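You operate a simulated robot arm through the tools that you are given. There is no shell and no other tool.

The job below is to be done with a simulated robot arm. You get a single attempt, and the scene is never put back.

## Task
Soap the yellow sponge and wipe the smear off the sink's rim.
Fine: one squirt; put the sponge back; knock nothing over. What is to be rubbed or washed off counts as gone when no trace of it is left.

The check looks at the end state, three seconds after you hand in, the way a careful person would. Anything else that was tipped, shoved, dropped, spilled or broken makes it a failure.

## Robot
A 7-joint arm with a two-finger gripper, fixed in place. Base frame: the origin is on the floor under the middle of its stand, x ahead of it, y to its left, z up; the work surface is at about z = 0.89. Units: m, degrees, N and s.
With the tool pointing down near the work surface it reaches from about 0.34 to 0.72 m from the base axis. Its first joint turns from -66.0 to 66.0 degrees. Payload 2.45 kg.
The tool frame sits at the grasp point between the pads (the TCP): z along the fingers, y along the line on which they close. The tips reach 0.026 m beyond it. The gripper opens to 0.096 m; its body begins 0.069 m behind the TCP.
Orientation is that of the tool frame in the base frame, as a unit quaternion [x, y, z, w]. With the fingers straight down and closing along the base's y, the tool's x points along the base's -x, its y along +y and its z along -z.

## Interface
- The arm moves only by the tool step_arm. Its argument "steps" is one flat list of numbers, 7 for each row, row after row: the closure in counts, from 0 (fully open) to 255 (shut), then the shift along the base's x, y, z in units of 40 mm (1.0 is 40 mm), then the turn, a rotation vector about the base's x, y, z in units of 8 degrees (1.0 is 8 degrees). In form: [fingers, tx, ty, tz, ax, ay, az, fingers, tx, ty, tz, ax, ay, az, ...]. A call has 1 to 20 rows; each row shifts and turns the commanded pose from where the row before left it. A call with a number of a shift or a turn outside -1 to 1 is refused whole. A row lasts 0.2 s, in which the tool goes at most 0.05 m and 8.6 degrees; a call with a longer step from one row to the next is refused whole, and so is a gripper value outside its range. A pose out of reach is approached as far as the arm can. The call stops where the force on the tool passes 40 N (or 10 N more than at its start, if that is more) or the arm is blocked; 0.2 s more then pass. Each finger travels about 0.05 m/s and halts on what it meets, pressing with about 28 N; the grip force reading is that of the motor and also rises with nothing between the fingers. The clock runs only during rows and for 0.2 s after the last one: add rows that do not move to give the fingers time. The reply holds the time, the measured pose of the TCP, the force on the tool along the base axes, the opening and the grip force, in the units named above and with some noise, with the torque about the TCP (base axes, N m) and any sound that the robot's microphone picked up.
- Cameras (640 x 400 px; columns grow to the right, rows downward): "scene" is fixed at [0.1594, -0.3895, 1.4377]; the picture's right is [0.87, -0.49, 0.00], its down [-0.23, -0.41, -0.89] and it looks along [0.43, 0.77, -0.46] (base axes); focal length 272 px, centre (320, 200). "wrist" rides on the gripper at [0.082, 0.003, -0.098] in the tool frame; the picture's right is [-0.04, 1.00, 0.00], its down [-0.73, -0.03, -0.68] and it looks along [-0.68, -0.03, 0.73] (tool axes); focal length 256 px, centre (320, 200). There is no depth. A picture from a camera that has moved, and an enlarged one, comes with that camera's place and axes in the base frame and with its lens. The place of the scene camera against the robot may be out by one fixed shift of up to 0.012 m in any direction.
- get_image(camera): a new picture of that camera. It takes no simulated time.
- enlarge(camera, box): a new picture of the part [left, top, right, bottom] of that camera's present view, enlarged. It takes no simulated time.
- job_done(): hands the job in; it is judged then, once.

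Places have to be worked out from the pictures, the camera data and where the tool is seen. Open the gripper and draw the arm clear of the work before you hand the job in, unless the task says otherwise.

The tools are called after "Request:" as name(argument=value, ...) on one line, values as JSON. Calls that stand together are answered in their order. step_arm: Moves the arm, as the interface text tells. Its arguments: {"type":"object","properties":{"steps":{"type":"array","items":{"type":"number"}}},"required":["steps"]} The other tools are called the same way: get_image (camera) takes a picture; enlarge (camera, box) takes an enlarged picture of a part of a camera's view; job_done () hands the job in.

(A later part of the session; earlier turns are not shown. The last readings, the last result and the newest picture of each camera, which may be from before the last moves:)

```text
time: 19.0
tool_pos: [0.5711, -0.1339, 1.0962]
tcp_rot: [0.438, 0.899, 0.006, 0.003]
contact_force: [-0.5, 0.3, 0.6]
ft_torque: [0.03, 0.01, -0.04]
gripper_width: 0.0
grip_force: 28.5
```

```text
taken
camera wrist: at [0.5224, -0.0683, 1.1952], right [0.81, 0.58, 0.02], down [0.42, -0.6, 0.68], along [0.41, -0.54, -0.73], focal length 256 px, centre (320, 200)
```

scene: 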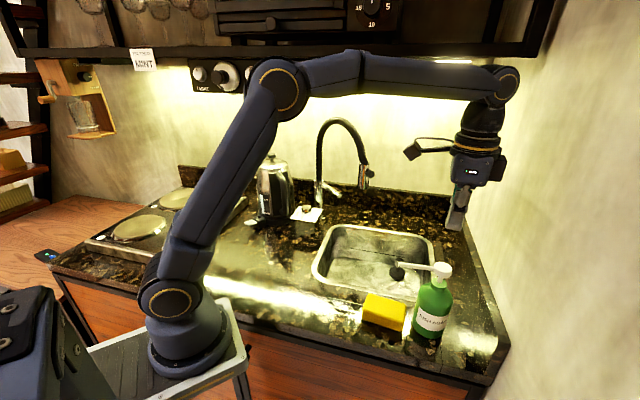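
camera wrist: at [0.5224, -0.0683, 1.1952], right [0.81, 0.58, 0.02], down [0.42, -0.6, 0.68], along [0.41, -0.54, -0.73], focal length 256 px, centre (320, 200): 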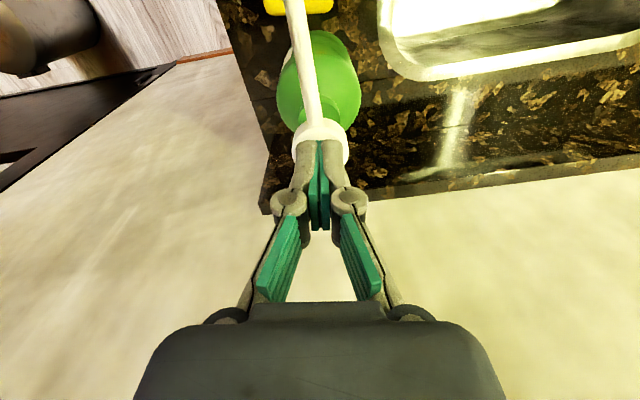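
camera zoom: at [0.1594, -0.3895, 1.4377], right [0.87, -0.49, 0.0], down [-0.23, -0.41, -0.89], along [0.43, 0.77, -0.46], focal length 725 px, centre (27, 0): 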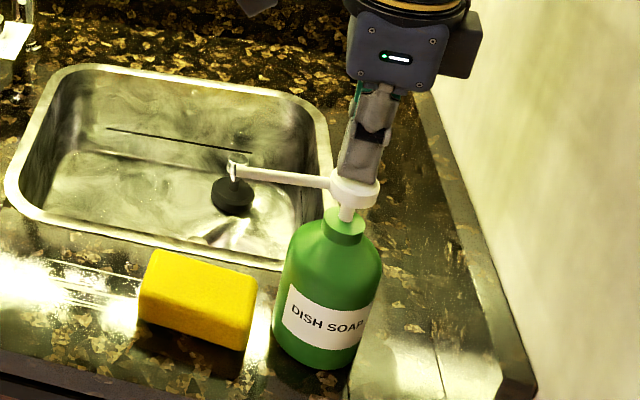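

The tips are right on the head's centre with no contact force yet. Now the single press: slow 4 mm rows until the stroke bottoms or the force guard stops me.

Request:
step_arm(steps=[255, 0, 0, -0.1, 0, 0, 0, 255, 0, 0, -0.1, 0, 0, 0, 255, 0, 0, -0.1, 0, 0, 0, 255, 0, 0, -0.1, 0, 0, 0, 255, 0, 0, -0.08, 0, 0, 0])

Request:
enlarge(camera="scene", box=[360, 200, 500, 350])

Request:
get_image(camera="wrist")

```text
time: 20.2
tool_pos: [0.5713, -0.1335, 1.0773]
tcp_rot: [0.437, 0.9, 0.007, 0.005]
contact_force: [-0.6, -1.2, 7.4]
ft_torque: [-0.05, 0.09, -0.01]
gripper_width: 0.0059
grip_force: 28.5
```

```text
2.67 times, centred on (430, 275) of scene
camera zoom: at [0.1592, -0.3895, 1.4377], right [0.87, -0.49, 0.0], down [-0.23, -0.41, -0.89], along [0.43, 0.77, -0.46], focal length 725 px, centre (27, 0)
```

zoom: 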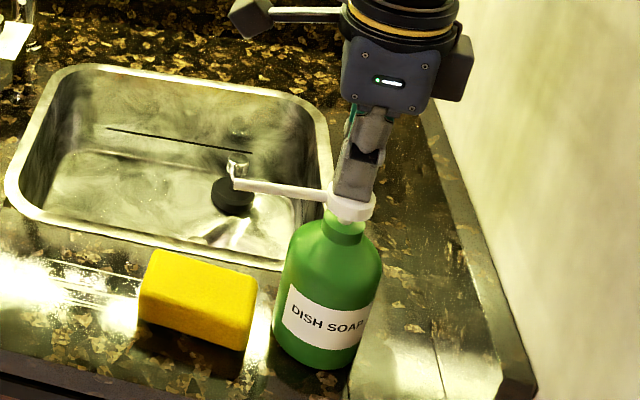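

```text
taken
camera wrist: at [0.5228, -0.0679, 1.1767], right [0.81, 0.58, 0.02], down [0.42, -0.6, 0.68], along [0.41, -0.54, -0.73], focal length 256 px, centre (320, 200)
```

wrist: 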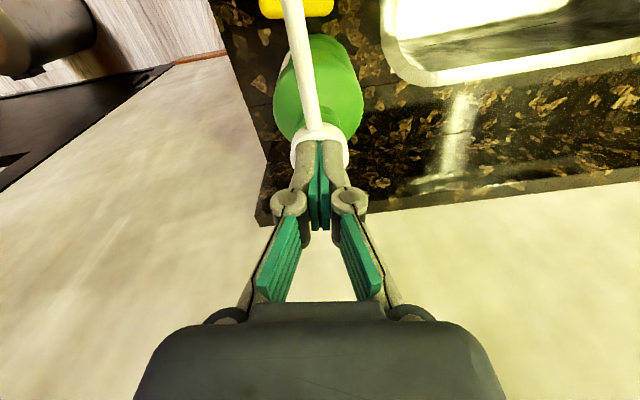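

The head has gone down ~1 cm with only 7 N, so it may not be at the end of its stroke and no soap shows yet. Without releasing, I keep pressing a little further.

Request:
step_arm(steps=[255, 0, 0, -0.08, 0, 0, 0, 255, 0, 0, -0.08, 0, 0, 0, 255, 0, 0, -0.08, 0, 0, 0])

Request:
enlarge(camera="scene", box=[370, 240, 460, 340])

Request:
enlarge(camera="wrist", box=[240, 0, 400, 160])

```text
time: 20.9
tool_pos: [0.5725, -0.1343, 1.0772]
tcp_rot: [0.437, 0.899, 0.008, 0.008]
contact_force: [-5.7, 1.3, 22.7]
ft_torque: [0.1, 0.25, 0.03]
gripper_width: 0.0058
grip_force: 28.2
stopped in row 3: the force on the tool passed its limit at 43 N (the readings are from after the stop); the commanded pose is now the measured one
```

```text
4.00 times, centred on (415, 290) of scene
camera zoom: at [0.1588, -0.3893, 1.4378], right [0.87, -0.49, 0.0], down [-0.23, -0.41, -0.89], along [0.43, 0.77, -0.46], focal length 1088 px, centre (-60, -160)
```

zoom: 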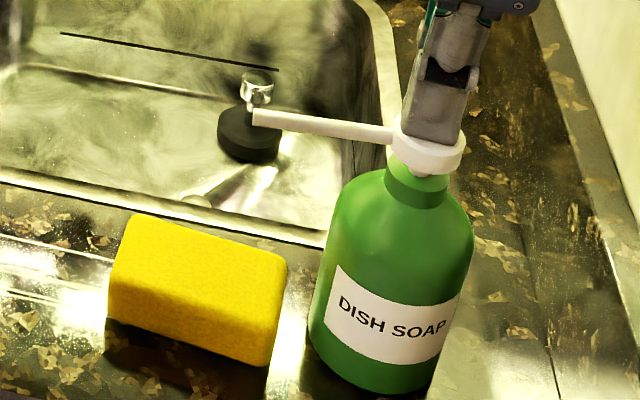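

```text
2.50 times, centred on (320, 80) of wrist
camera zoom: at [0.5229, -0.068, 1.1748], right [0.81, 0.58, 0.02], down [0.41, -0.6, 0.68], along [0.41, -0.55, -0.73], focal length 640 px, centre (320, 500)
```

zoom: 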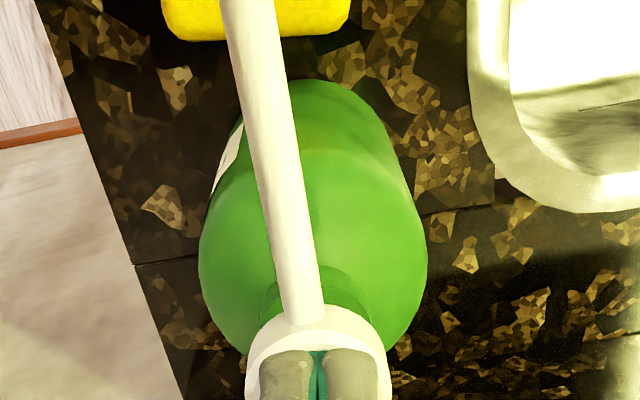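

The stroke bottomed out (43 N guard). I now lift straight up to release the pump and inspect the sponge top for soap.

Request:
step_arm(steps=[255, 0, 0, 0.2, 0, 0, 0, 255, 0, 0, 0.3, 0, 0, 0, 255, 0, 0, 0.6, 0, 0, 0, 255, 0, 0, 1, 0, 0, 0, 255, 0, 0, 1, 0, 0, 0, 255, 0, 0, 0, 0, 0, 0])

Request:
enlarge(camera="scene", box=[350, 220, 470, 340])

Request:
get_image(camera="wrist")

Request:
enlarge(camera="scene", box=[355, 285, 415, 335])

```text
time: 22.3
tool_pos: [0.5732, -0.1335, 1.1988]
tcp_rot: [0.438, 0.899, 0.008, 0.007]
contact_force: [0.3, 0.4, 0.0]
ft_torque: [0.0, 0.01, 0.01]
gripper_width: 0.0001
grip_force: 28.0
```

```text
3.33 times, centred on (410, 280) of scene
camera zoom: at [0.1594, -0.3895, 1.4377], right [0.87, -0.49, 0.0], down [-0.23, -0.41, -0.89], along [0.43, 0.77, -0.46], focal length 906 px, centre (20, -67)
```

zoom: 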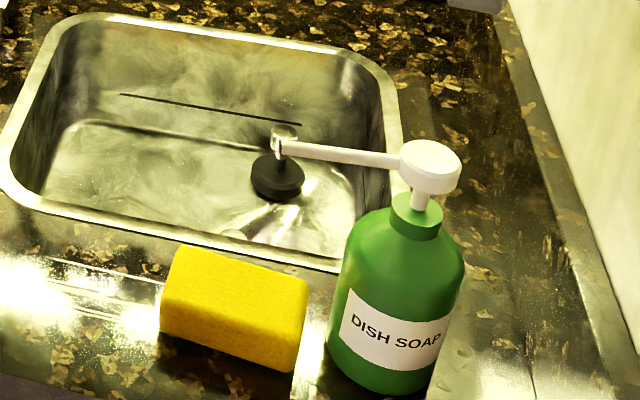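

```text
taken
camera wrist: at [0.5234, -0.0681, 1.2969], right [0.81, 0.58, 0.02], down [0.42, -0.6, 0.68], along [0.41, -0.55, -0.73], focal length 256 px, centre (320, 200)
```

wrist: 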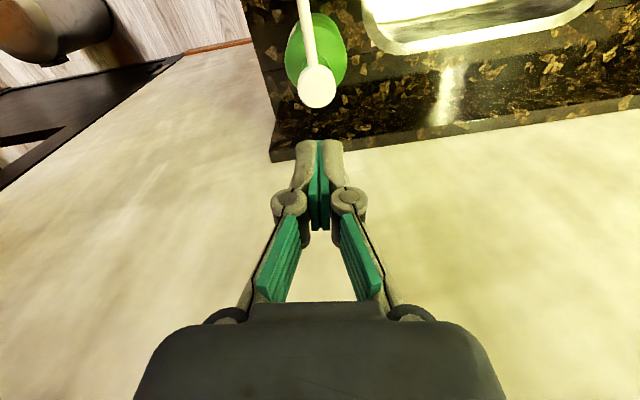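

```text
8.00 times, centred on (385, 310) of scene
camera zoom: at [0.1594, -0.3895, 1.4377], right [0.87, -0.49, 0.0], down [-0.23, -0.41, -0.89], along [0.43, 0.77, -0.46], focal length 2175 px, centre (-200, -680)
```

zoom: 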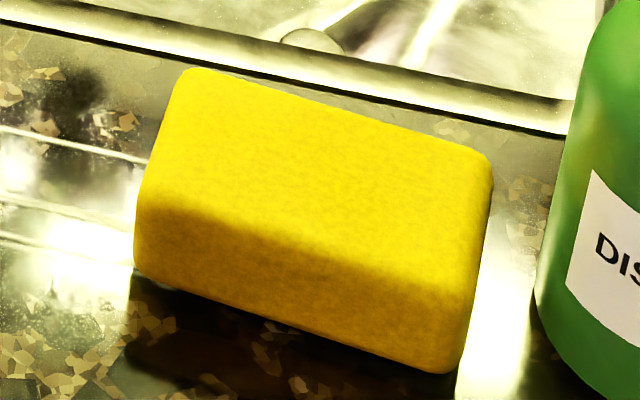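

The pump has sprung back up, but I can't see soap clearly in the scene view. I move the wrist camera back along the strip to look straight down at the sponge top.

Request:
step_arm(steps=[255, -0.5, 0.63, 0, 0, 0, 0, 255, -0.5, 0.63, 0, 0, 0, 0, 255, -0.5, 0.63, 0, 0, 0, 0, 255, -0.5, 0.63, 0, 0, 0, 0, 255, 0, 0, 0, 0, 0, 0])

Request:
get_image(camera="wrist")

Request:
enlarge(camera="wrist", box=[260, 0, 400, 120])

Request:
enlarge(camera="scene", box=[340, 220, 480, 350])

```text
time: 23.5
tool_pos: [0.4924, -0.0329, 1.1961]
tcp_rot: [0.438, 0.899, 0.007, 0.006]
contact_force: [1.6, 0.1, -0.9]
ft_torque: [-0.01, 0.0, 0.03]
gripper_width: 0.0001
grip_force: 28.6
```

```text
taken
camera wrist: at [0.4441, 0.033, 1.2957], right [0.81, 0.58, 0.02], down [0.42, -0.6, 0.68], along [0.41, -0.55, -0.73], focal length 256 px, centre (320, 200)
```

wrist: 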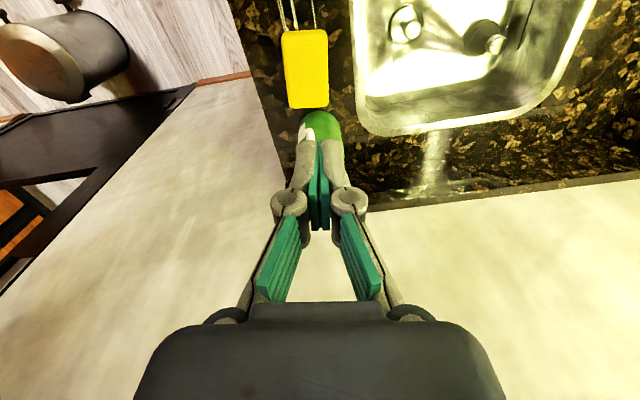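

```text
3.33 times, centred on (330, 60) of wrist
camera zoom: at [0.4441, 0.033, 1.2957], right [0.81, 0.58, 0.02], down [0.42, -0.6, 0.68], along [0.41, -0.55, -0.73], focal length 853 px, centre (287, 667)
```

zoom: 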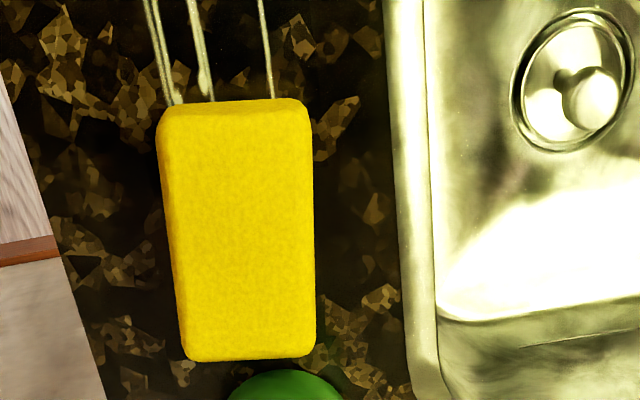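

```text
3.08 times, centred on (410, 285) of scene
camera zoom: at [0.1594, -0.3894, 1.4377], right [0.87, -0.49, 0.0], down [-0.23, -0.41, -0.89], along [0.43, 0.77, -0.46], focal length 837 px, centre (43, -62)
```

zoom: 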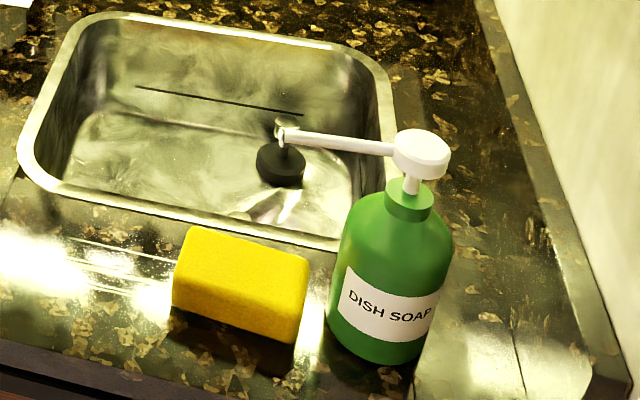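

The top now looks slightly mottled compared with before; I zoom tightly to check whether that is soap and whether any soap landed on the counter.

Request:
enlarge(camera="wrist", box=[280, 25, 340, 115])

Request:
enlarge(camera="scene", box=[365, 290, 410, 330])

Request:
enlarge(camera="scene", box=[385, 245, 455, 295])

```text
4.44 times, centred on (310, 70) of wrist
camera zoom: at [0.4441, 0.033, 1.2957], right [0.81, 0.58, 0.02], down [0.42, -0.6, 0.68], along [0.41, -0.55, -0.73], focal length 1138 px, centre (364, 778)
```

zoom: 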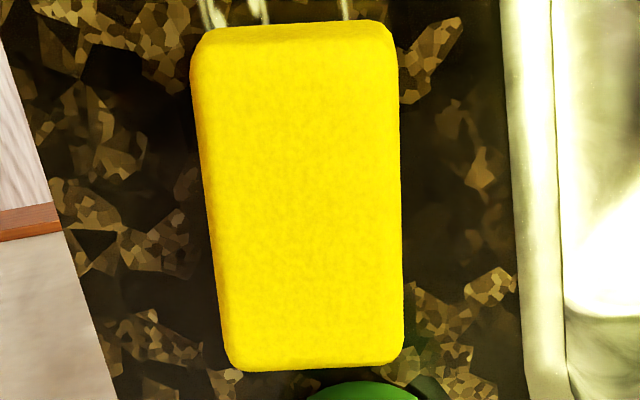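

```text
10.00 times, centred on (388, 310) of scene
camera zoom: at [0.1594, -0.3894, 1.4377], right [0.87, -0.49, 0.0], down [-0.23, -0.41, -0.89], along [0.43, 0.77, -0.46], focal length 2719 px, centre (-355, -900)
```

zoom: 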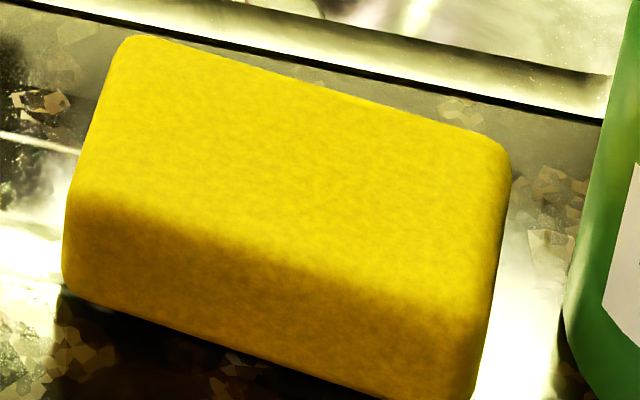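

```text
8.00 times, centred on (420, 270) of scene
camera zoom: at [0.1594, -0.3894, 1.4377], right [0.87, -0.49, 0.0], down [-0.23, -0.41, -0.89], along [0.43, 0.77, -0.46], focal length 2175 px, centre (-480, -360)
```

zoom: 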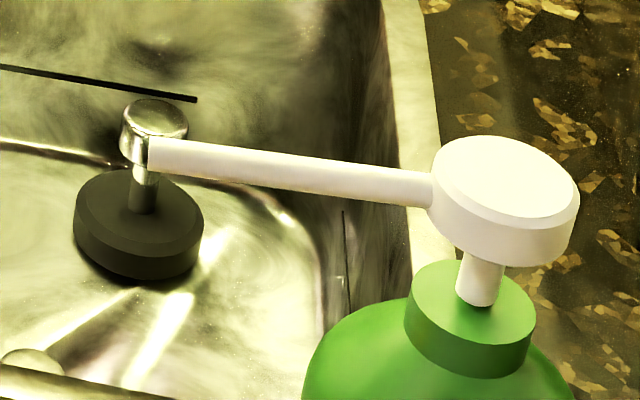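

No soap spilled anywhere visible and the pump completed a full stroke, so the soap most likely soaked into the sponge; wiping will show. I return to the leaning pose with fingers opened to the same 0.081 and stop at the retreat point above the sponge.

Request:
step_arm(steps=[40, -0.27, 0.19, -0.375, -0.738, -0.579, -0.014, 40, -0.27, 0.19, -0.375, -0.738, -0.579, -0.014, 40, -0.27, 0.19, -0.375, -0.738, -0.579, -0.014, 40, -0.27, 0.19, -0.375, -0.738, -0.579, -0.014, 40, 0, 0, -0.5, 0, 0, 0, 40, 0, 0, -0.5, 0, 0, 0, 40, 0, 0, -0.5, 0, 0, 0, 40, 0, 0, 0, 0, 0, 0, 40, 0, 0, 0, 0, 0, 0])

Request:
get_image(camera="wrist")

Request:
get_image(camera="scene")

```text
time: 25.5
tool_pos: [0.45, -0.0021, 1.0786]
tcp_rot: [0.424, 0.867, -0.106, 0.239]
contact_force: [0.0, -0.7, -0.1]
ft_torque: [-0.02, 0.01, 0.0]
gripper_width: 0.0811
grip_force: 0.0
```

```text
taken
camera wrist: at [0.3781, 0.0937, 1.1227], right [0.81, 0.59, 0.04], down [0.14, -0.26, 0.96], along [0.57, -0.76, -0.29], focal length 256 px, centre (320, 200)
```

wrist: 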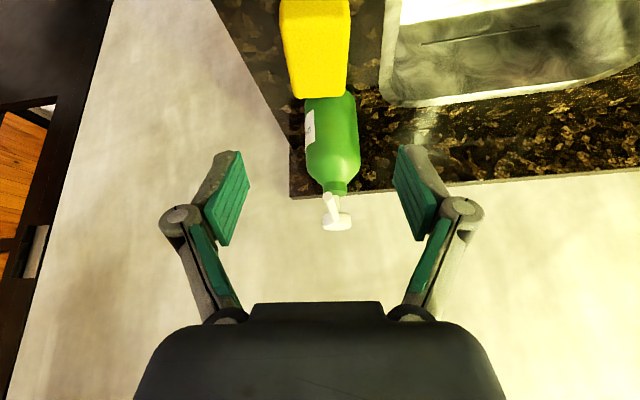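

```text
taken
```

scene: 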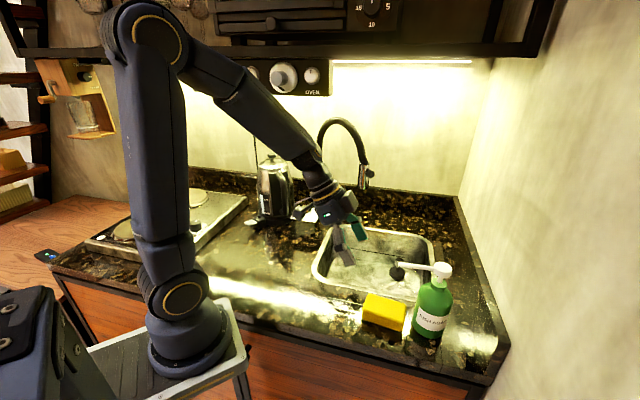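

The pose matches the earlier retreat line. I go back down along the finger axis to the same grasp pose with fingers open.

Request:
step_arm(steps=[40, 0, 0, -0.5, 0, 0, 0, 40, 0.32, -0.396, -0.87, 0, 0, 0, 40, 0.32, -0.396, -0.87, 0, 0, 0, 40, 0.32, -0.396, -0.87, 0, 0, 0, 40, 0.22, -0.28, -0.6, 0, 0, 0, 40, 0, 0, 0, 0, 0, 0])

Request:
get_image(camera="wrist")

Request:
enlarge(camera="scene", box=[340, 220, 480, 350])

```text
time: 26.9
tool_pos: [0.4969, -0.0619, 0.9288]
tcp_rot: [0.423, 0.868, -0.106, 0.238]
contact_force: [0.0, 0.1, -0.3]
ft_torque: [-0.03, 0.0, 0.01]
gripper_width: 0.0808
grip_force: 0.1
```

```text
taken
camera wrist: at [0.4251, 0.0345, 0.9738], right [0.81, 0.59, 0.04], down [0.14, -0.26, 0.96], along [0.57, -0.76, -0.29], focal length 256 px, centre (320, 200)
```

wrist: 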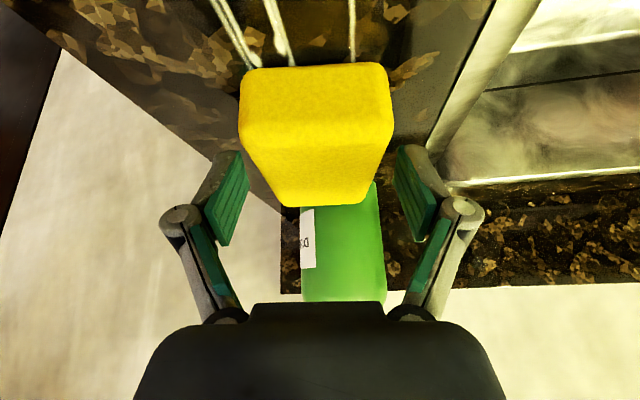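

```text
3.08 times, centred on (410, 285) of scene
camera zoom: at [0.1594, -0.3895, 1.4377], right [0.87, -0.49, 0.0], down [-0.23, -0.41, -0.89], along [0.43, 0.77, -0.46], focal length 837 px, centre (43, -62)
```

zoom: 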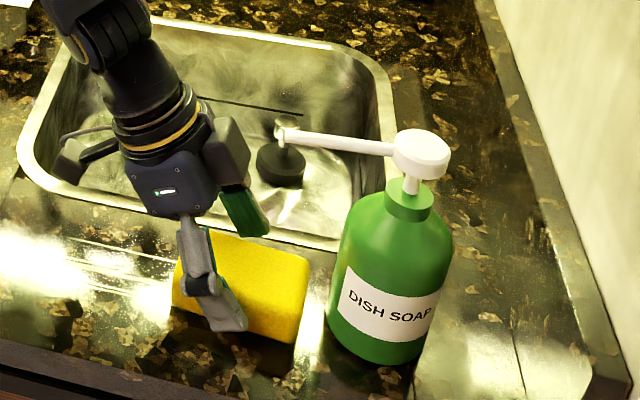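

Aligned with the sponge; I make the last ~1 cm and close.

Request:
step_arm(steps=[40, 0.1, -0.1, -0.23, 0, 0, 0, 40, 0, 0, 0, 0, 0, 0, 120, 0, 0, 0, 0, 0, 0, 120, 0, 0, 0, 0, 0, 0, 120, 0, 0, 0, 0, 0, 0, 120, 0, 0, 0, 0, 0, 0])

Request:
get_image(camera="wrist")

```text
time: 28.3
tool_pos: [0.5006, -0.0656, 0.9209]
tcp_rot: [0.423, 0.867, -0.106, 0.239]
contact_force: [-0.3, -0.2, 2.2]
ft_torque: [-0.03, 0.03, 0.04]
gripper_width: 0.059
grip_force: 28.0
```

```text
taken
camera wrist: at [0.4293, 0.0307, 0.9643], right [0.81, 0.59, 0.04], down [0.14, -0.26, 0.96], along [0.57, -0.77, -0.29], focal length 256 px, centre (320, 200)
```

wrist: 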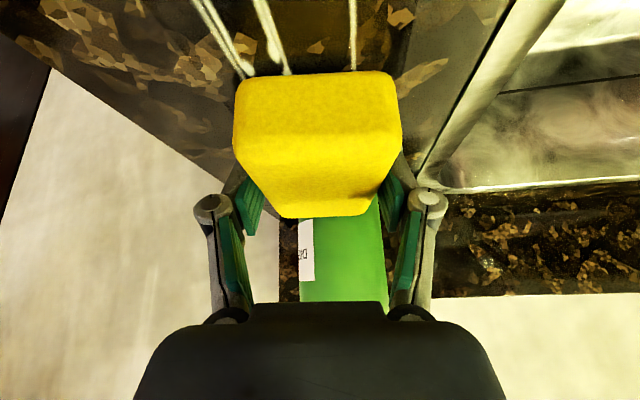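

The sponge is gripped again, flat on the counter. First wiping stroke: press ~2 mm down and draw it back along the strip across the smear.

Request:
step_arm(steps=[120, 0, 0, -0.06, 0, 0, 0, 120, -0.3, 0.39, 0, 0, 0, 0, 120, -0.42, 0.535, 0, 0, 0, 0, 120, -0.42, 0.535, 0, 0, 0, 0, 120, -0.42, 0.535, 0, 0, 0, 0, 120, -0.42, 0.535, 0, 0, 0, 0, 120, -0.42, 0.535, 0, 0, 0, 0, 120, 0, 0, 0, 0, 0, 0])

Request:
get_image(camera="wrist")

Request:
enlarge(camera="scene", box=[290, 240, 450, 350])

```text
time: 30.1
tool_pos: [0.4047, 0.0548, 0.9181]
tcp_rot: [0.424, 0.868, -0.106, 0.237]
contact_force: [-0.6, 0.8, 0.1]
ft_torque: [0.01, -0.05, 0.0]
gripper_width: 0.0593
grip_force: 27.8
```

```text
taken
camera wrist: at [0.3329, 0.1516, 0.9625], right [0.81, 0.59, 0.04], down [0.15, -0.26, 0.95], along [0.57, -0.76, -0.29], focal length 256 px, centre (320, 200)
```

wrist: 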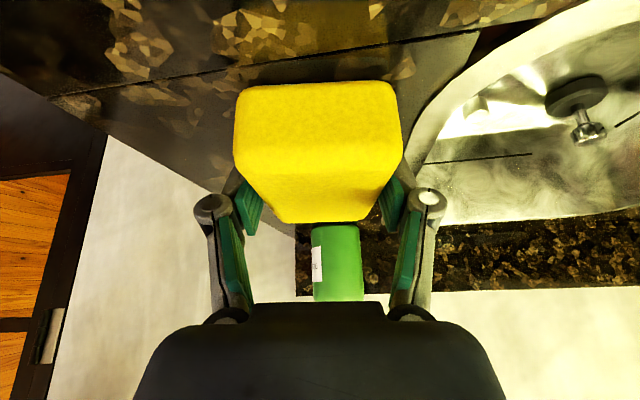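

```text
3.64 times, centred on (370, 295) of scene
camera zoom: at [0.1594, -0.3894, 1.4377], right [0.87, -0.49, 0.0], down [-0.23, -0.41, -0.89], along [0.43, 0.77, -0.46], focal length 989 px, centre (138, -146)
```

zoom: 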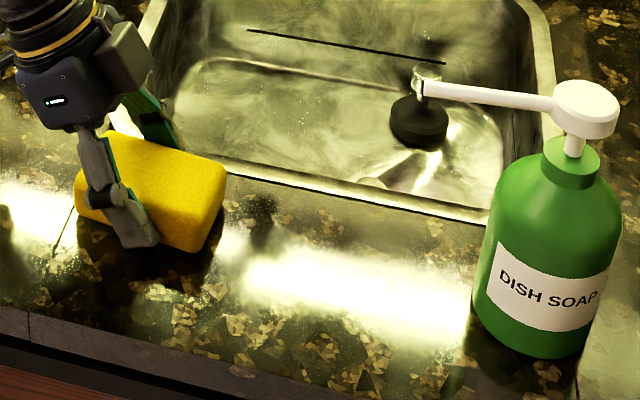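

The smear has vanished where the sponge passed, so the sponge is indeed soaped. I do a second back-and-forth pass shifted 1.5 cm toward the counter edge with slightly more pressure to cover the full width and the part under the sponge.

Request:
step_arm(steps=[120, -0.295, -0.231, -0.05, 0, 0, 0, 120, 0.386, -0.492, 0, 0, 0, 0, 120, 0.386, -0.492, 0, 0, 0, 0, 120, 0.386, -0.492, 0, 0, 0, 0, 120, 0.386, -0.492, 0, 0, 0, 0, 120, 0.386, -0.492, 0, 0, 0, 0, 120, 0.25, 0.2, 0, 0, 0, 0, 120, -0.386, 0.492, 0, 0, 0, 0, 120, -0.386, 0.492, 0, 0, 0, 0, 120, -0.386, 0.492, 0, 0, 0, 0, 120, -0.386, 0.492, 0, 0, 0, 0, 120, -0.386, 0.492, 0, 0, 0, 0, 120, -0.3, 0.38, 0, 0, 0, 0, 120, -0.3, 0.38, 0, 0, 0, 0, 120, 0, 0, 0, 0, 0, 0])

Request:
get_image(camera="wrist")

Request:
enlarge(camera="scene", box=[270, 250, 430, 350])

```text
time: 30.7
tool_pos: [0.4044, 0.0365, 0.9173]
tcp_rot: [0.423, 0.868, -0.104, 0.24]
contact_force: [-0.2, -1.7, 4.5]
ft_torque: [-0.2, 0.1, 0.02]
gripper_width: 0.0589
grip_force: 27.9
stopped in row 2: the force on the tool passed its limit at 50 N (the readings are from after the stop); the commanded pose is now the measured one
```

```text
taken
camera wrist: at [0.3316, 0.1313, 0.9612], right [0.8, 0.59, 0.04], down [0.14, -0.26, 0.96], along [0.58, -0.76, -0.29], focal length 256 px, centre (320, 200)
```

wrist: 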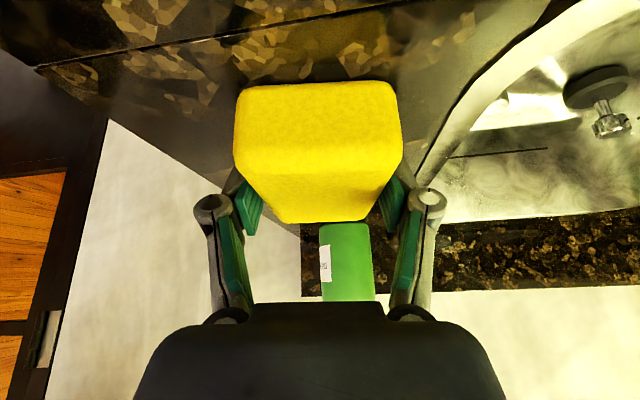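

```text
4.00 times, centred on (350, 300) of scene
camera zoom: at [0.1593, -0.3895, 1.4377], right [0.87, -0.49, 0.0], down [-0.23, -0.41, -0.89], along [0.43, 0.77, -0.46], focal length 1088 px, centre (200, -200)
```

zoom: 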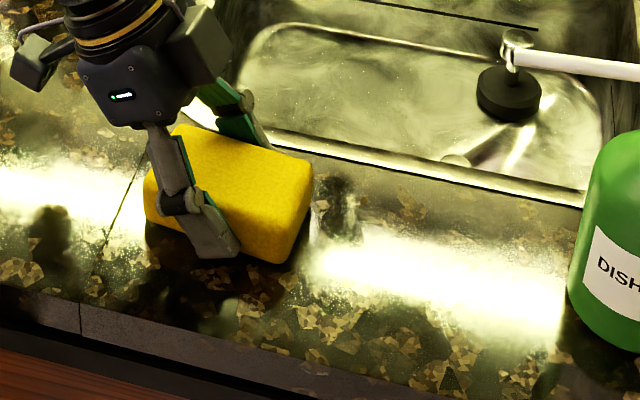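

The extra press was too stiff (50 N guard), so I ease up ~1 mm and continue the back-and-forth stroke at light contact.

Request:
step_arm(steps=[120, 0, 0, 0.025, 0, 0, 0, 120, 0.35, -0.446, 0, 0, 0, 0, 120, 0.35, -0.446, 0, 0, 0, 0, 120, 0.35, -0.446, 0, 0, 0, 0, 120, 0.35, -0.446, 0, 0, 0, 0, 120, 0.35, -0.446, 0, 0, 0, 0, 120, 0, 0, 0, 0, 0, 0])

Request:
enlarge(camera="scene", box=[290, 240, 450, 350])

Request:
get_image(camera="wrist")

```text
time: 32.3
tool_pos: [0.4734, -0.0533, 0.9168]
tcp_rot: [0.423, 0.868, -0.104, 0.239]
contact_force: [0.4, -0.1, -0.8]
ft_torque: [-0.01, 0.01, 0.01]
gripper_width: 0.059
grip_force: 28.7
```

```text
3.64 times, centred on (370, 295) of scene
camera zoom: at [0.1594, -0.3895, 1.4377], right [0.87, -0.49, 0.0], down [-0.23, -0.41, -0.89], along [0.43, 0.77, -0.46], focal length 989 px, centre (138, -146)
```

zoom: 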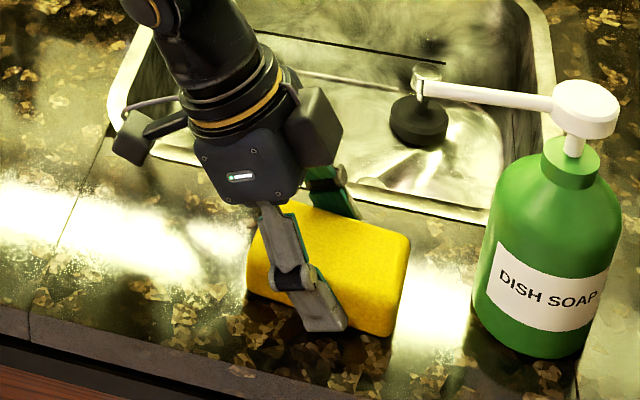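

```text
taken
camera wrist: at [0.4011, 0.0418, 0.9618], right [0.8, 0.59, 0.04], down [0.14, -0.26, 0.95], along [0.58, -0.76, -0.29], focal length 256 px, centre (320, 200)
```

wrist: 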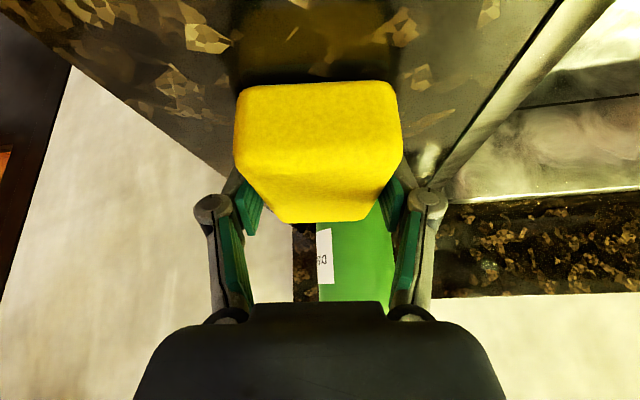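

No smear remains in view on either side. I make one more return stroke, then lift straight up to inspect the whole strip from above.

Request:
step_arm(steps=[120, 0.1, 0.08, 0, 0, 0, 0, 120, -0.386, 0.492, 0, 0, 0, 0, 120, -0.386, 0.492, 0, 0, 0, 0, 120, -0.386, 0.492, 0, 0, 0, 0, 120, -0.386, 0.492, 0, 0, 0, 0, 120, -0.386, 0.492, 0, 0, 0, 0, 120, -0.386, 0.492, 0, 0, 0, 0, 120, 0, 0, 0, 0, 0, 0])

Request:
step_arm(steps=[120, 0, 0, 0.6, 0, 0, 0, 120, 0, 0, 1, 0, 0, 0, 120, 0, 0, 1, 0, 0, 0, 120, 0, 0, 1, 0, 0, 0, 120, 0, 0, 1, 0, 0, 0, 120, 0, 0, 0, 0, 0, 0])

Request:
get_image(camera="wrist")

Request:
get_image(camera="scene")

Request:
enlarge(camera="scene", box=[270, 260, 430, 350])

Request:
enlarge(camera="scene", box=[310, 285, 390, 340])

```text
time: 34.1
tool_pos: [0.3849, 0.0692, 0.9168]
tcp_rot: [0.422, 0.868, -0.104, 0.239]
contact_force: [0.7, 0.7, -0.2]
ft_torque: [-0.03, 0.03, 0.0]
gripper_width: 0.0588
grip_force: 27.9
```

```text
time: 35.5
tool_pos: [0.3866, 0.0686, 1.1037]
tcp_rot: [0.422, 0.868, -0.103, 0.24]
contact_force: [0.5, -0.5, -0.9]
ft_torque: [0.01, -0.01, 0.0]
gripper_width: 0.0588
grip_force: 28.2
```

```text
taken
camera wrist: at [0.3137, 0.1643, 1.1478], right [0.8, 0.59, 0.04], down [0.14, -0.26, 0.95], along [0.58, -0.76, -0.29], focal length 256 px, centre (320, 200)
```

wrist: 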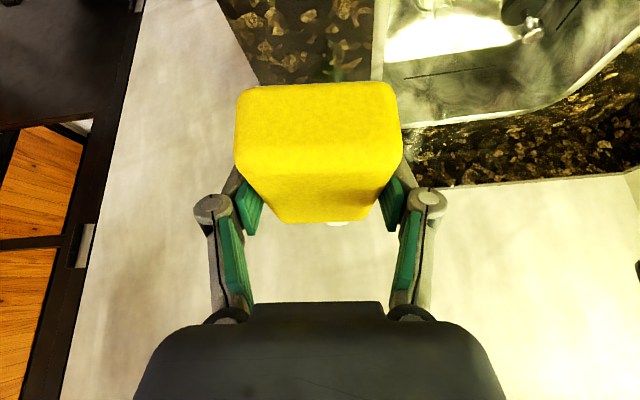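

```text
taken
```

scene: 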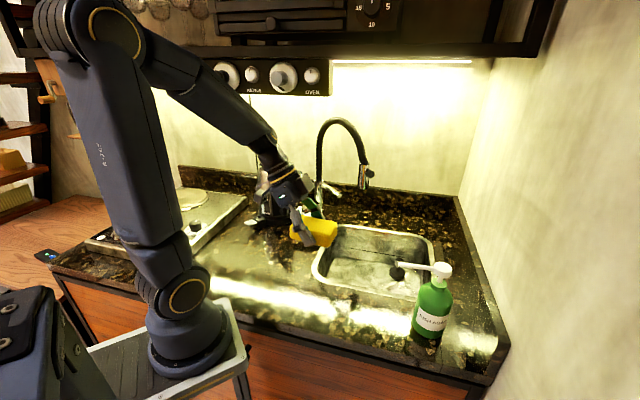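

```text
4.00 times, centred on (350, 305) of scene
camera zoom: at [0.1594, -0.3895, 1.4377], right [0.87, -0.49, 0.0], down [-0.23, -0.41, -0.89], along [0.43, 0.77, -0.46], focal length 1088 px, centre (200, -220)
```

zoom: 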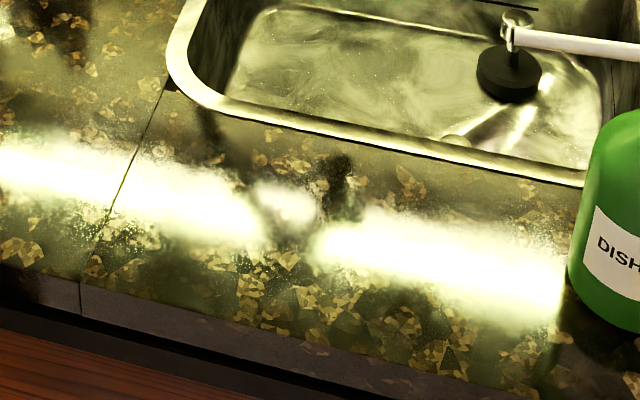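

```text
7.27 times, centred on (350, 312) of scene
camera zoom: at [0.1594, -0.3895, 1.4377], right [0.87, -0.49, 0.0], down [-0.23, -0.41, -0.89], along [0.43, 0.77, -0.46], focal length 1977 px, centre (102, -618)
```

zoom: 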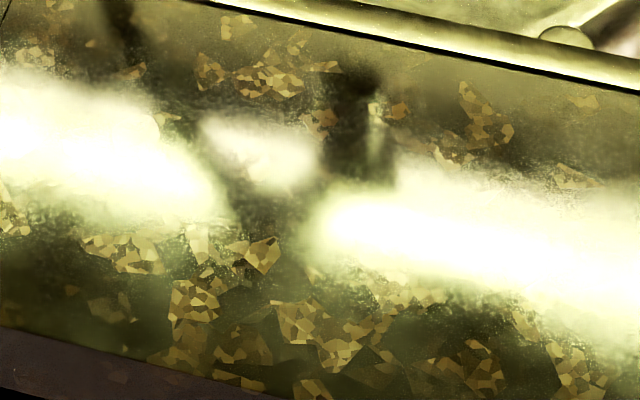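

The strip looks clean in the scene view. I zoom the wrist view on the strip (free of glare) to look for any residue while I still hold the sponge.

Request:
enlarge(camera="wrist", box=[220, 0, 400, 90])

Request:
step_arm(steps=[120, 0, 0, 0, 0.738, 0.579, 0.014, 120, 0, 0, 0, 0.738, 0.579, 0.014, 120, 0, 0, 0, 0.738, 0.579, 0.014, 120, 0, 0, 0, 0.738, 0.579, 0.014, 120, 0, 0, 0.5, 0.738, 0.579, 0.014, 120, 0, 0, 0.5, 0.738, 0.579, 0.014, 120, 0, 0, 0, 0, 0, 0])

Request:
get_image(camera="wrist")

Request:
enlarge(camera="wrist", box=[230, 0, 400, 100])

```text
3.56 times, centred on (310, 45) of wrist
camera zoom: at [0.3137, 0.1643, 1.1478], right [0.8, 0.59, 0.04], down [0.14, -0.26, 0.95], along [0.58, -0.76, -0.29], focal length 910 px, centre (356, 751)
```

zoom: 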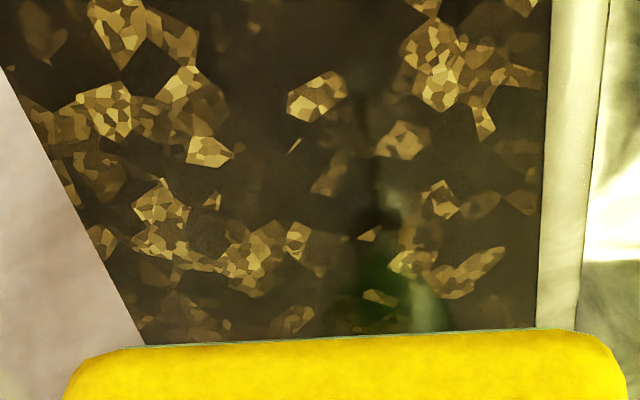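

```text
time: 37.1
tool_pos: [0.3862, 0.068, 1.1404]
tcp_rot: [0.434, 0.891, 0.068, -0.112]
contact_force: [-0.1, 0.2, -0.1]
ft_torque: [-0.01, 0.0, 0.03]
gripper_width: 0.0588
grip_force: 28.3
```

```text
taken
camera wrist: at [0.353, 0.1106, 1.2574], right [0.81, 0.58, 0.01], down [0.51, -0.72, 0.47], along [0.28, -0.37, -0.88], focal length 256 px, centre (320, 200)
```

wrist: 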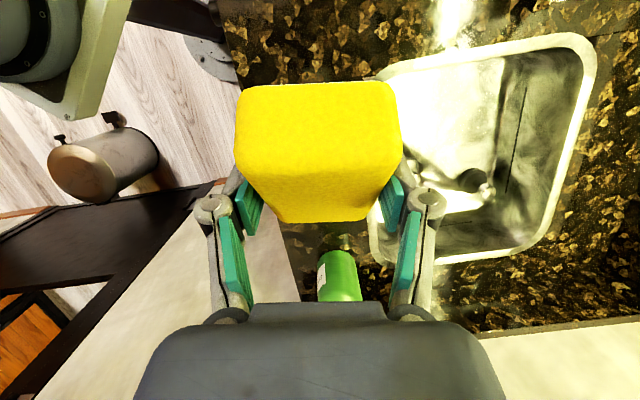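

```text
3.76 times, centred on (315, 50) of wrist
camera zoom: at [0.353, 0.1106, 1.2574], right [0.81, 0.58, 0.01], down [0.51, -0.72, 0.47], along [0.28, -0.37, -0.88], focal length 964 px, centre (339, 765)
```

zoom: 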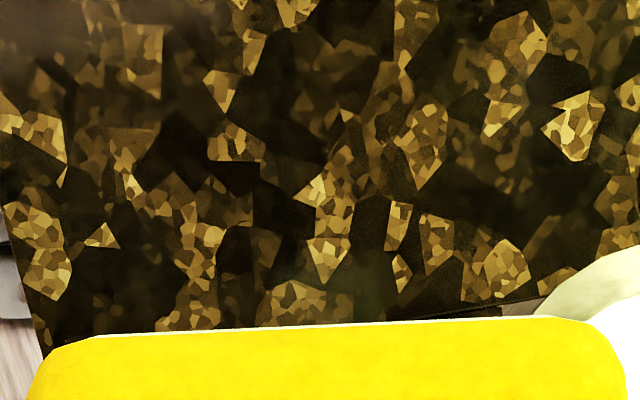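

The far part (s 0.25–0.35) and the left part are clean; to see the middle section (s ≈ 0.20–0.25) I shift the camera 8 cm along the strip.

Request:
step_arm(steps=[120, 0.617, -0.787, 0, 0, 0, 0, 120, 0.617, -0.787, 0, 0, 0, 0, 120, 0.3, -0.39, 0, 0, 0, 0, 120, 0, 0, 0, 0, 0, 0])

Request:
get_image(camera="wrist")

Request:
enlarge(camera="wrist", box=[230, 0, 400, 100])

Request:
enlarge(camera="scene", box=[280, 265, 400, 345])

```text
time: 38.1
tool_pos: [0.4479, -0.0091, 1.1406]
tcp_rot: [0.434, 0.891, 0.068, -0.11]
contact_force: [0.6, 0.2, -0.6]
ft_torque: [0.01, -0.02, -0.05]
gripper_width: 0.0589
grip_force: 27.4
```

```text
taken
camera wrist: at [0.4152, 0.0335, 1.2578], right [0.81, 0.58, 0.01], down [0.51, -0.72, 0.47], along [0.28, -0.37, -0.88], focal length 256 px, centre (320, 200)
```

wrist: 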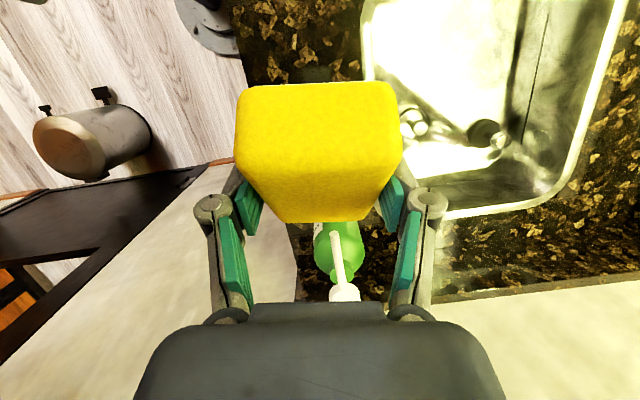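

```text
3.76 times, centred on (315, 50) of wrist
camera zoom: at [0.4152, 0.0335, 1.2578], right [0.81, 0.58, 0.01], down [0.51, -0.72, 0.47], along [0.28, -0.37, -0.88], focal length 964 px, centre (339, 765)
```

zoom: 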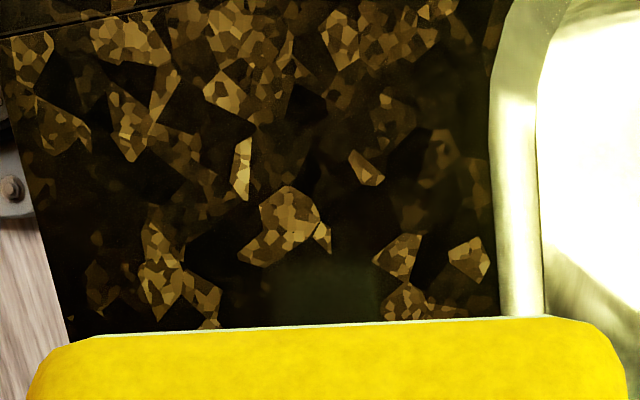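

```text
5.00 times, centred on (340, 305) of scene
camera zoom: at [0.1594, -0.3895, 1.4377], right [0.87, -0.49, 0.0], down [-0.23, -0.41, -0.89], along [0.43, 0.77, -0.46], focal length 1359 px, centre (220, -325)
```

zoom: 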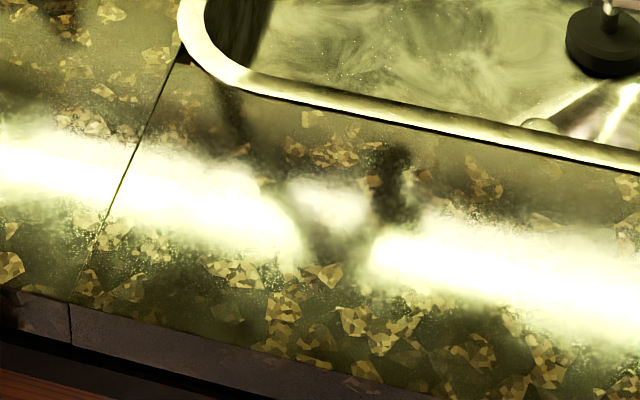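

The whole smear area now shows bare, clean granite (the faint dark patch is the gripper's own reflection below the camera). I lean back to the original grasp orientation and carry the sponge above its original spot.

Request:
step_arm(steps=[120, -0.42, 0.45, -0.167, -0.738, -0.579, -0.014, 120, -0.42, 0.45, -0.167, -0.738, -0.579, -0.014, 120, -0.42, 0.45, -0.167, -0.738, -0.579, -0.014, 120, -0.42, 0.45, -0.167, -0.738, -0.579, -0.014, 120, -0.42, 0.45, -0.167, -0.738, -0.579, -0.014, 120, -0.42, 0.45, -0.167, -0.738, -0.579, -0.014, 120, 0, 0, 0, 0, 0, 0])

Request:
get_image(camera="scene")

Request:
get_image(camera="wrist")

```text
time: 39.7
tool_pos: [0.3459, 0.0978, 1.1028]
tcp_rot: [0.422, 0.868, -0.103, 0.241]
contact_force: [0.1, 1.2, 0.0]
ft_torque: [0.02, 0.0, -0.01]
gripper_width: 0.0588
grip_force: 27.7
```

```text
taken
```

scene: 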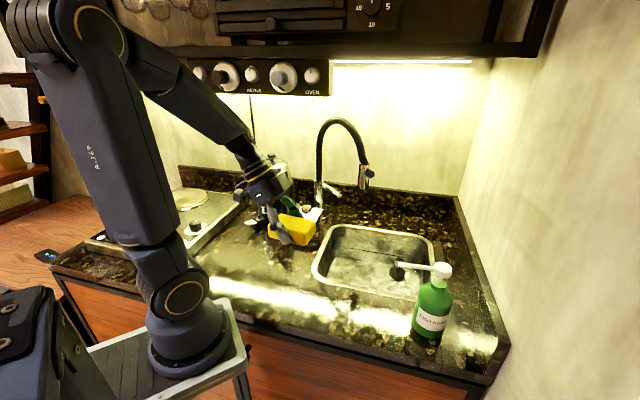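

```text
taken
camera wrist: at [0.2739, 0.1942, 1.1472], right [0.8, 0.59, 0.04], down [0.14, -0.26, 0.96], along [0.58, -0.76, -0.29], focal length 256 px, centre (320, 200)
```

wrist: 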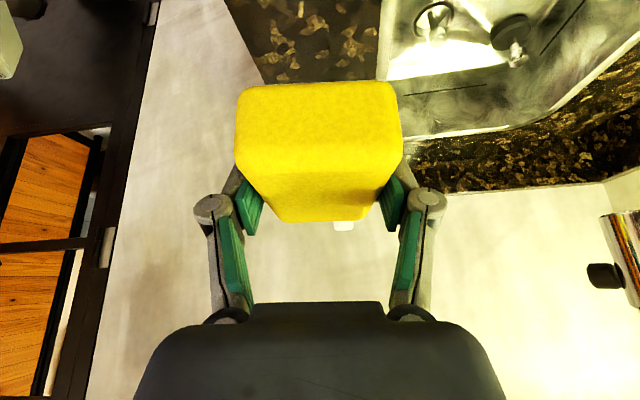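

The sponge sits in the grip as before and the pose is 1–2 mm from the original. I lower it to the counter, easing in at the end.

Request:
step_arm(steps=[120, 0.02, 0.03, -1, 0, 0, 0, 120, 0, 0, -1, 0, 0, 0, 120, 0, 0, -1, 0, 0, 0, 120, 0, 0, -1, 0, 0, 0, 120, 0, 0, -0.45, 0, 0, 0, 120, 0, 0, -0.1, 0, 0, 0, 120, 0, 0, 0, 0, 0, 0])

Request:
enlarge(camera="scene", box=[220, 190, 360, 320])

Request:
get_image(camera="wrist")

```text
time: 41.3
tool_pos: [0.3471, 0.0996, 0.9167]
tcp_rot: [0.423, 0.868, -0.103, 0.239]
contact_force: [0.2, 0.0, -0.4]
ft_torque: [0.01, 0.01, 0.03]
gripper_width: 0.0587
grip_force: 28.3
```

```text
3.08 times, centred on (290, 255) of scene
camera zoom: at [0.1594, -0.3895, 1.4377], right [0.87, -0.49, 0.0], down [-0.23, -0.41, -0.89], along [0.43, 0.77, -0.46], focal length 837 px, centre (412, 31)
```

zoom: 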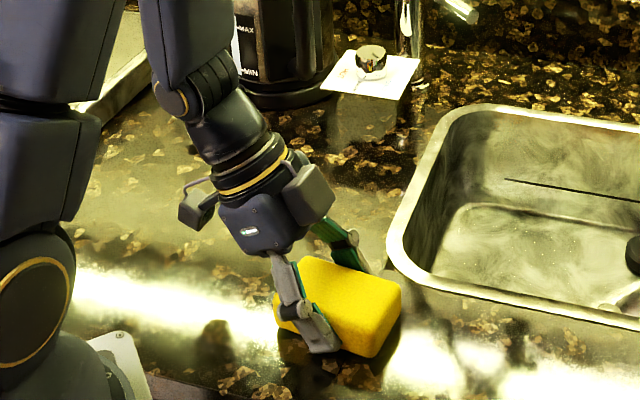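

```text
taken
camera wrist: at [0.2751, 0.1948, 0.9624], right [0.8, 0.59, 0.04], down [0.14, -0.26, 0.95], along [0.58, -0.76, -0.29], focal length 256 px, centre (320, 200)
```

wrist: 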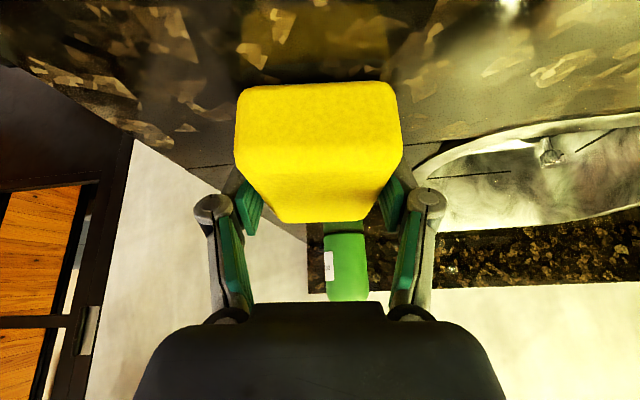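

The sponge is within ~3 mm of its original place; I correct that small offset, settle it, and open the fingers.

Request:
step_arm(steps=[120, -0.046, 0.059, 0, 0, 0, 0, 120, 0, 0, -0.02, 0, 0, 0, 120, 0, 0, 0, 0, 0, 0, 60, 0, 0, 0, 0, 0, 0, 40, 0, 0, 0, 0, 0, 0, 20, 0, 0, 0, 0, 0, 0, 20, 0, 0, 0, 0, 0, 0])

Request:
enlarge(camera="scene", box=[220, 190, 360, 320])

Request:
get_image(camera="wrist")

```text
time: 42.9
tool_pos: [0.3456, 0.1021, 0.9174]
tcp_rot: [0.423, 0.868, -0.104, 0.239]
contact_force: [0.2, 0.2, 0.4]
ft_torque: [0.0, -0.02, -0.03]
gripper_width: 0.0883
grip_force: 0.0
```

```text
3.08 times, centred on (290, 255) of scene
camera zoom: at [0.1594, -0.3895, 1.4377], right [0.87, -0.49, 0.0], down [-0.23, -0.41, -0.89], along [0.43, 0.77, -0.46], focal length 837 px, centre (412, 31)
```

zoom: 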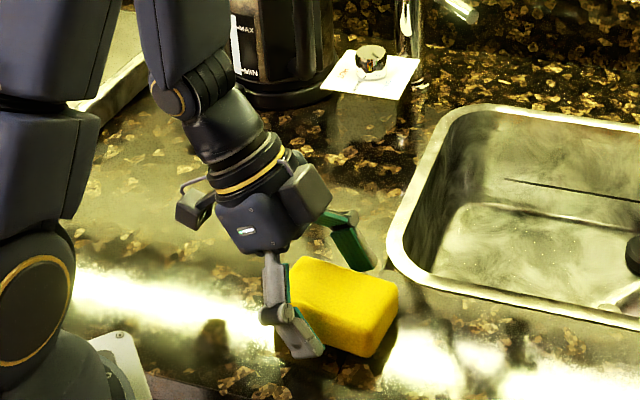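

```text
taken
camera wrist: at [0.2733, 0.1968, 0.9624], right [0.8, 0.59, 0.04], down [0.14, -0.26, 0.95], along [0.58, -0.76, -0.29], focal length 256 px, centre (320, 200)
```

wrist: 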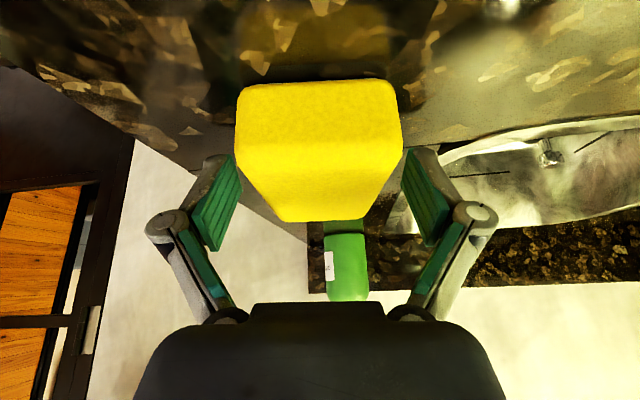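

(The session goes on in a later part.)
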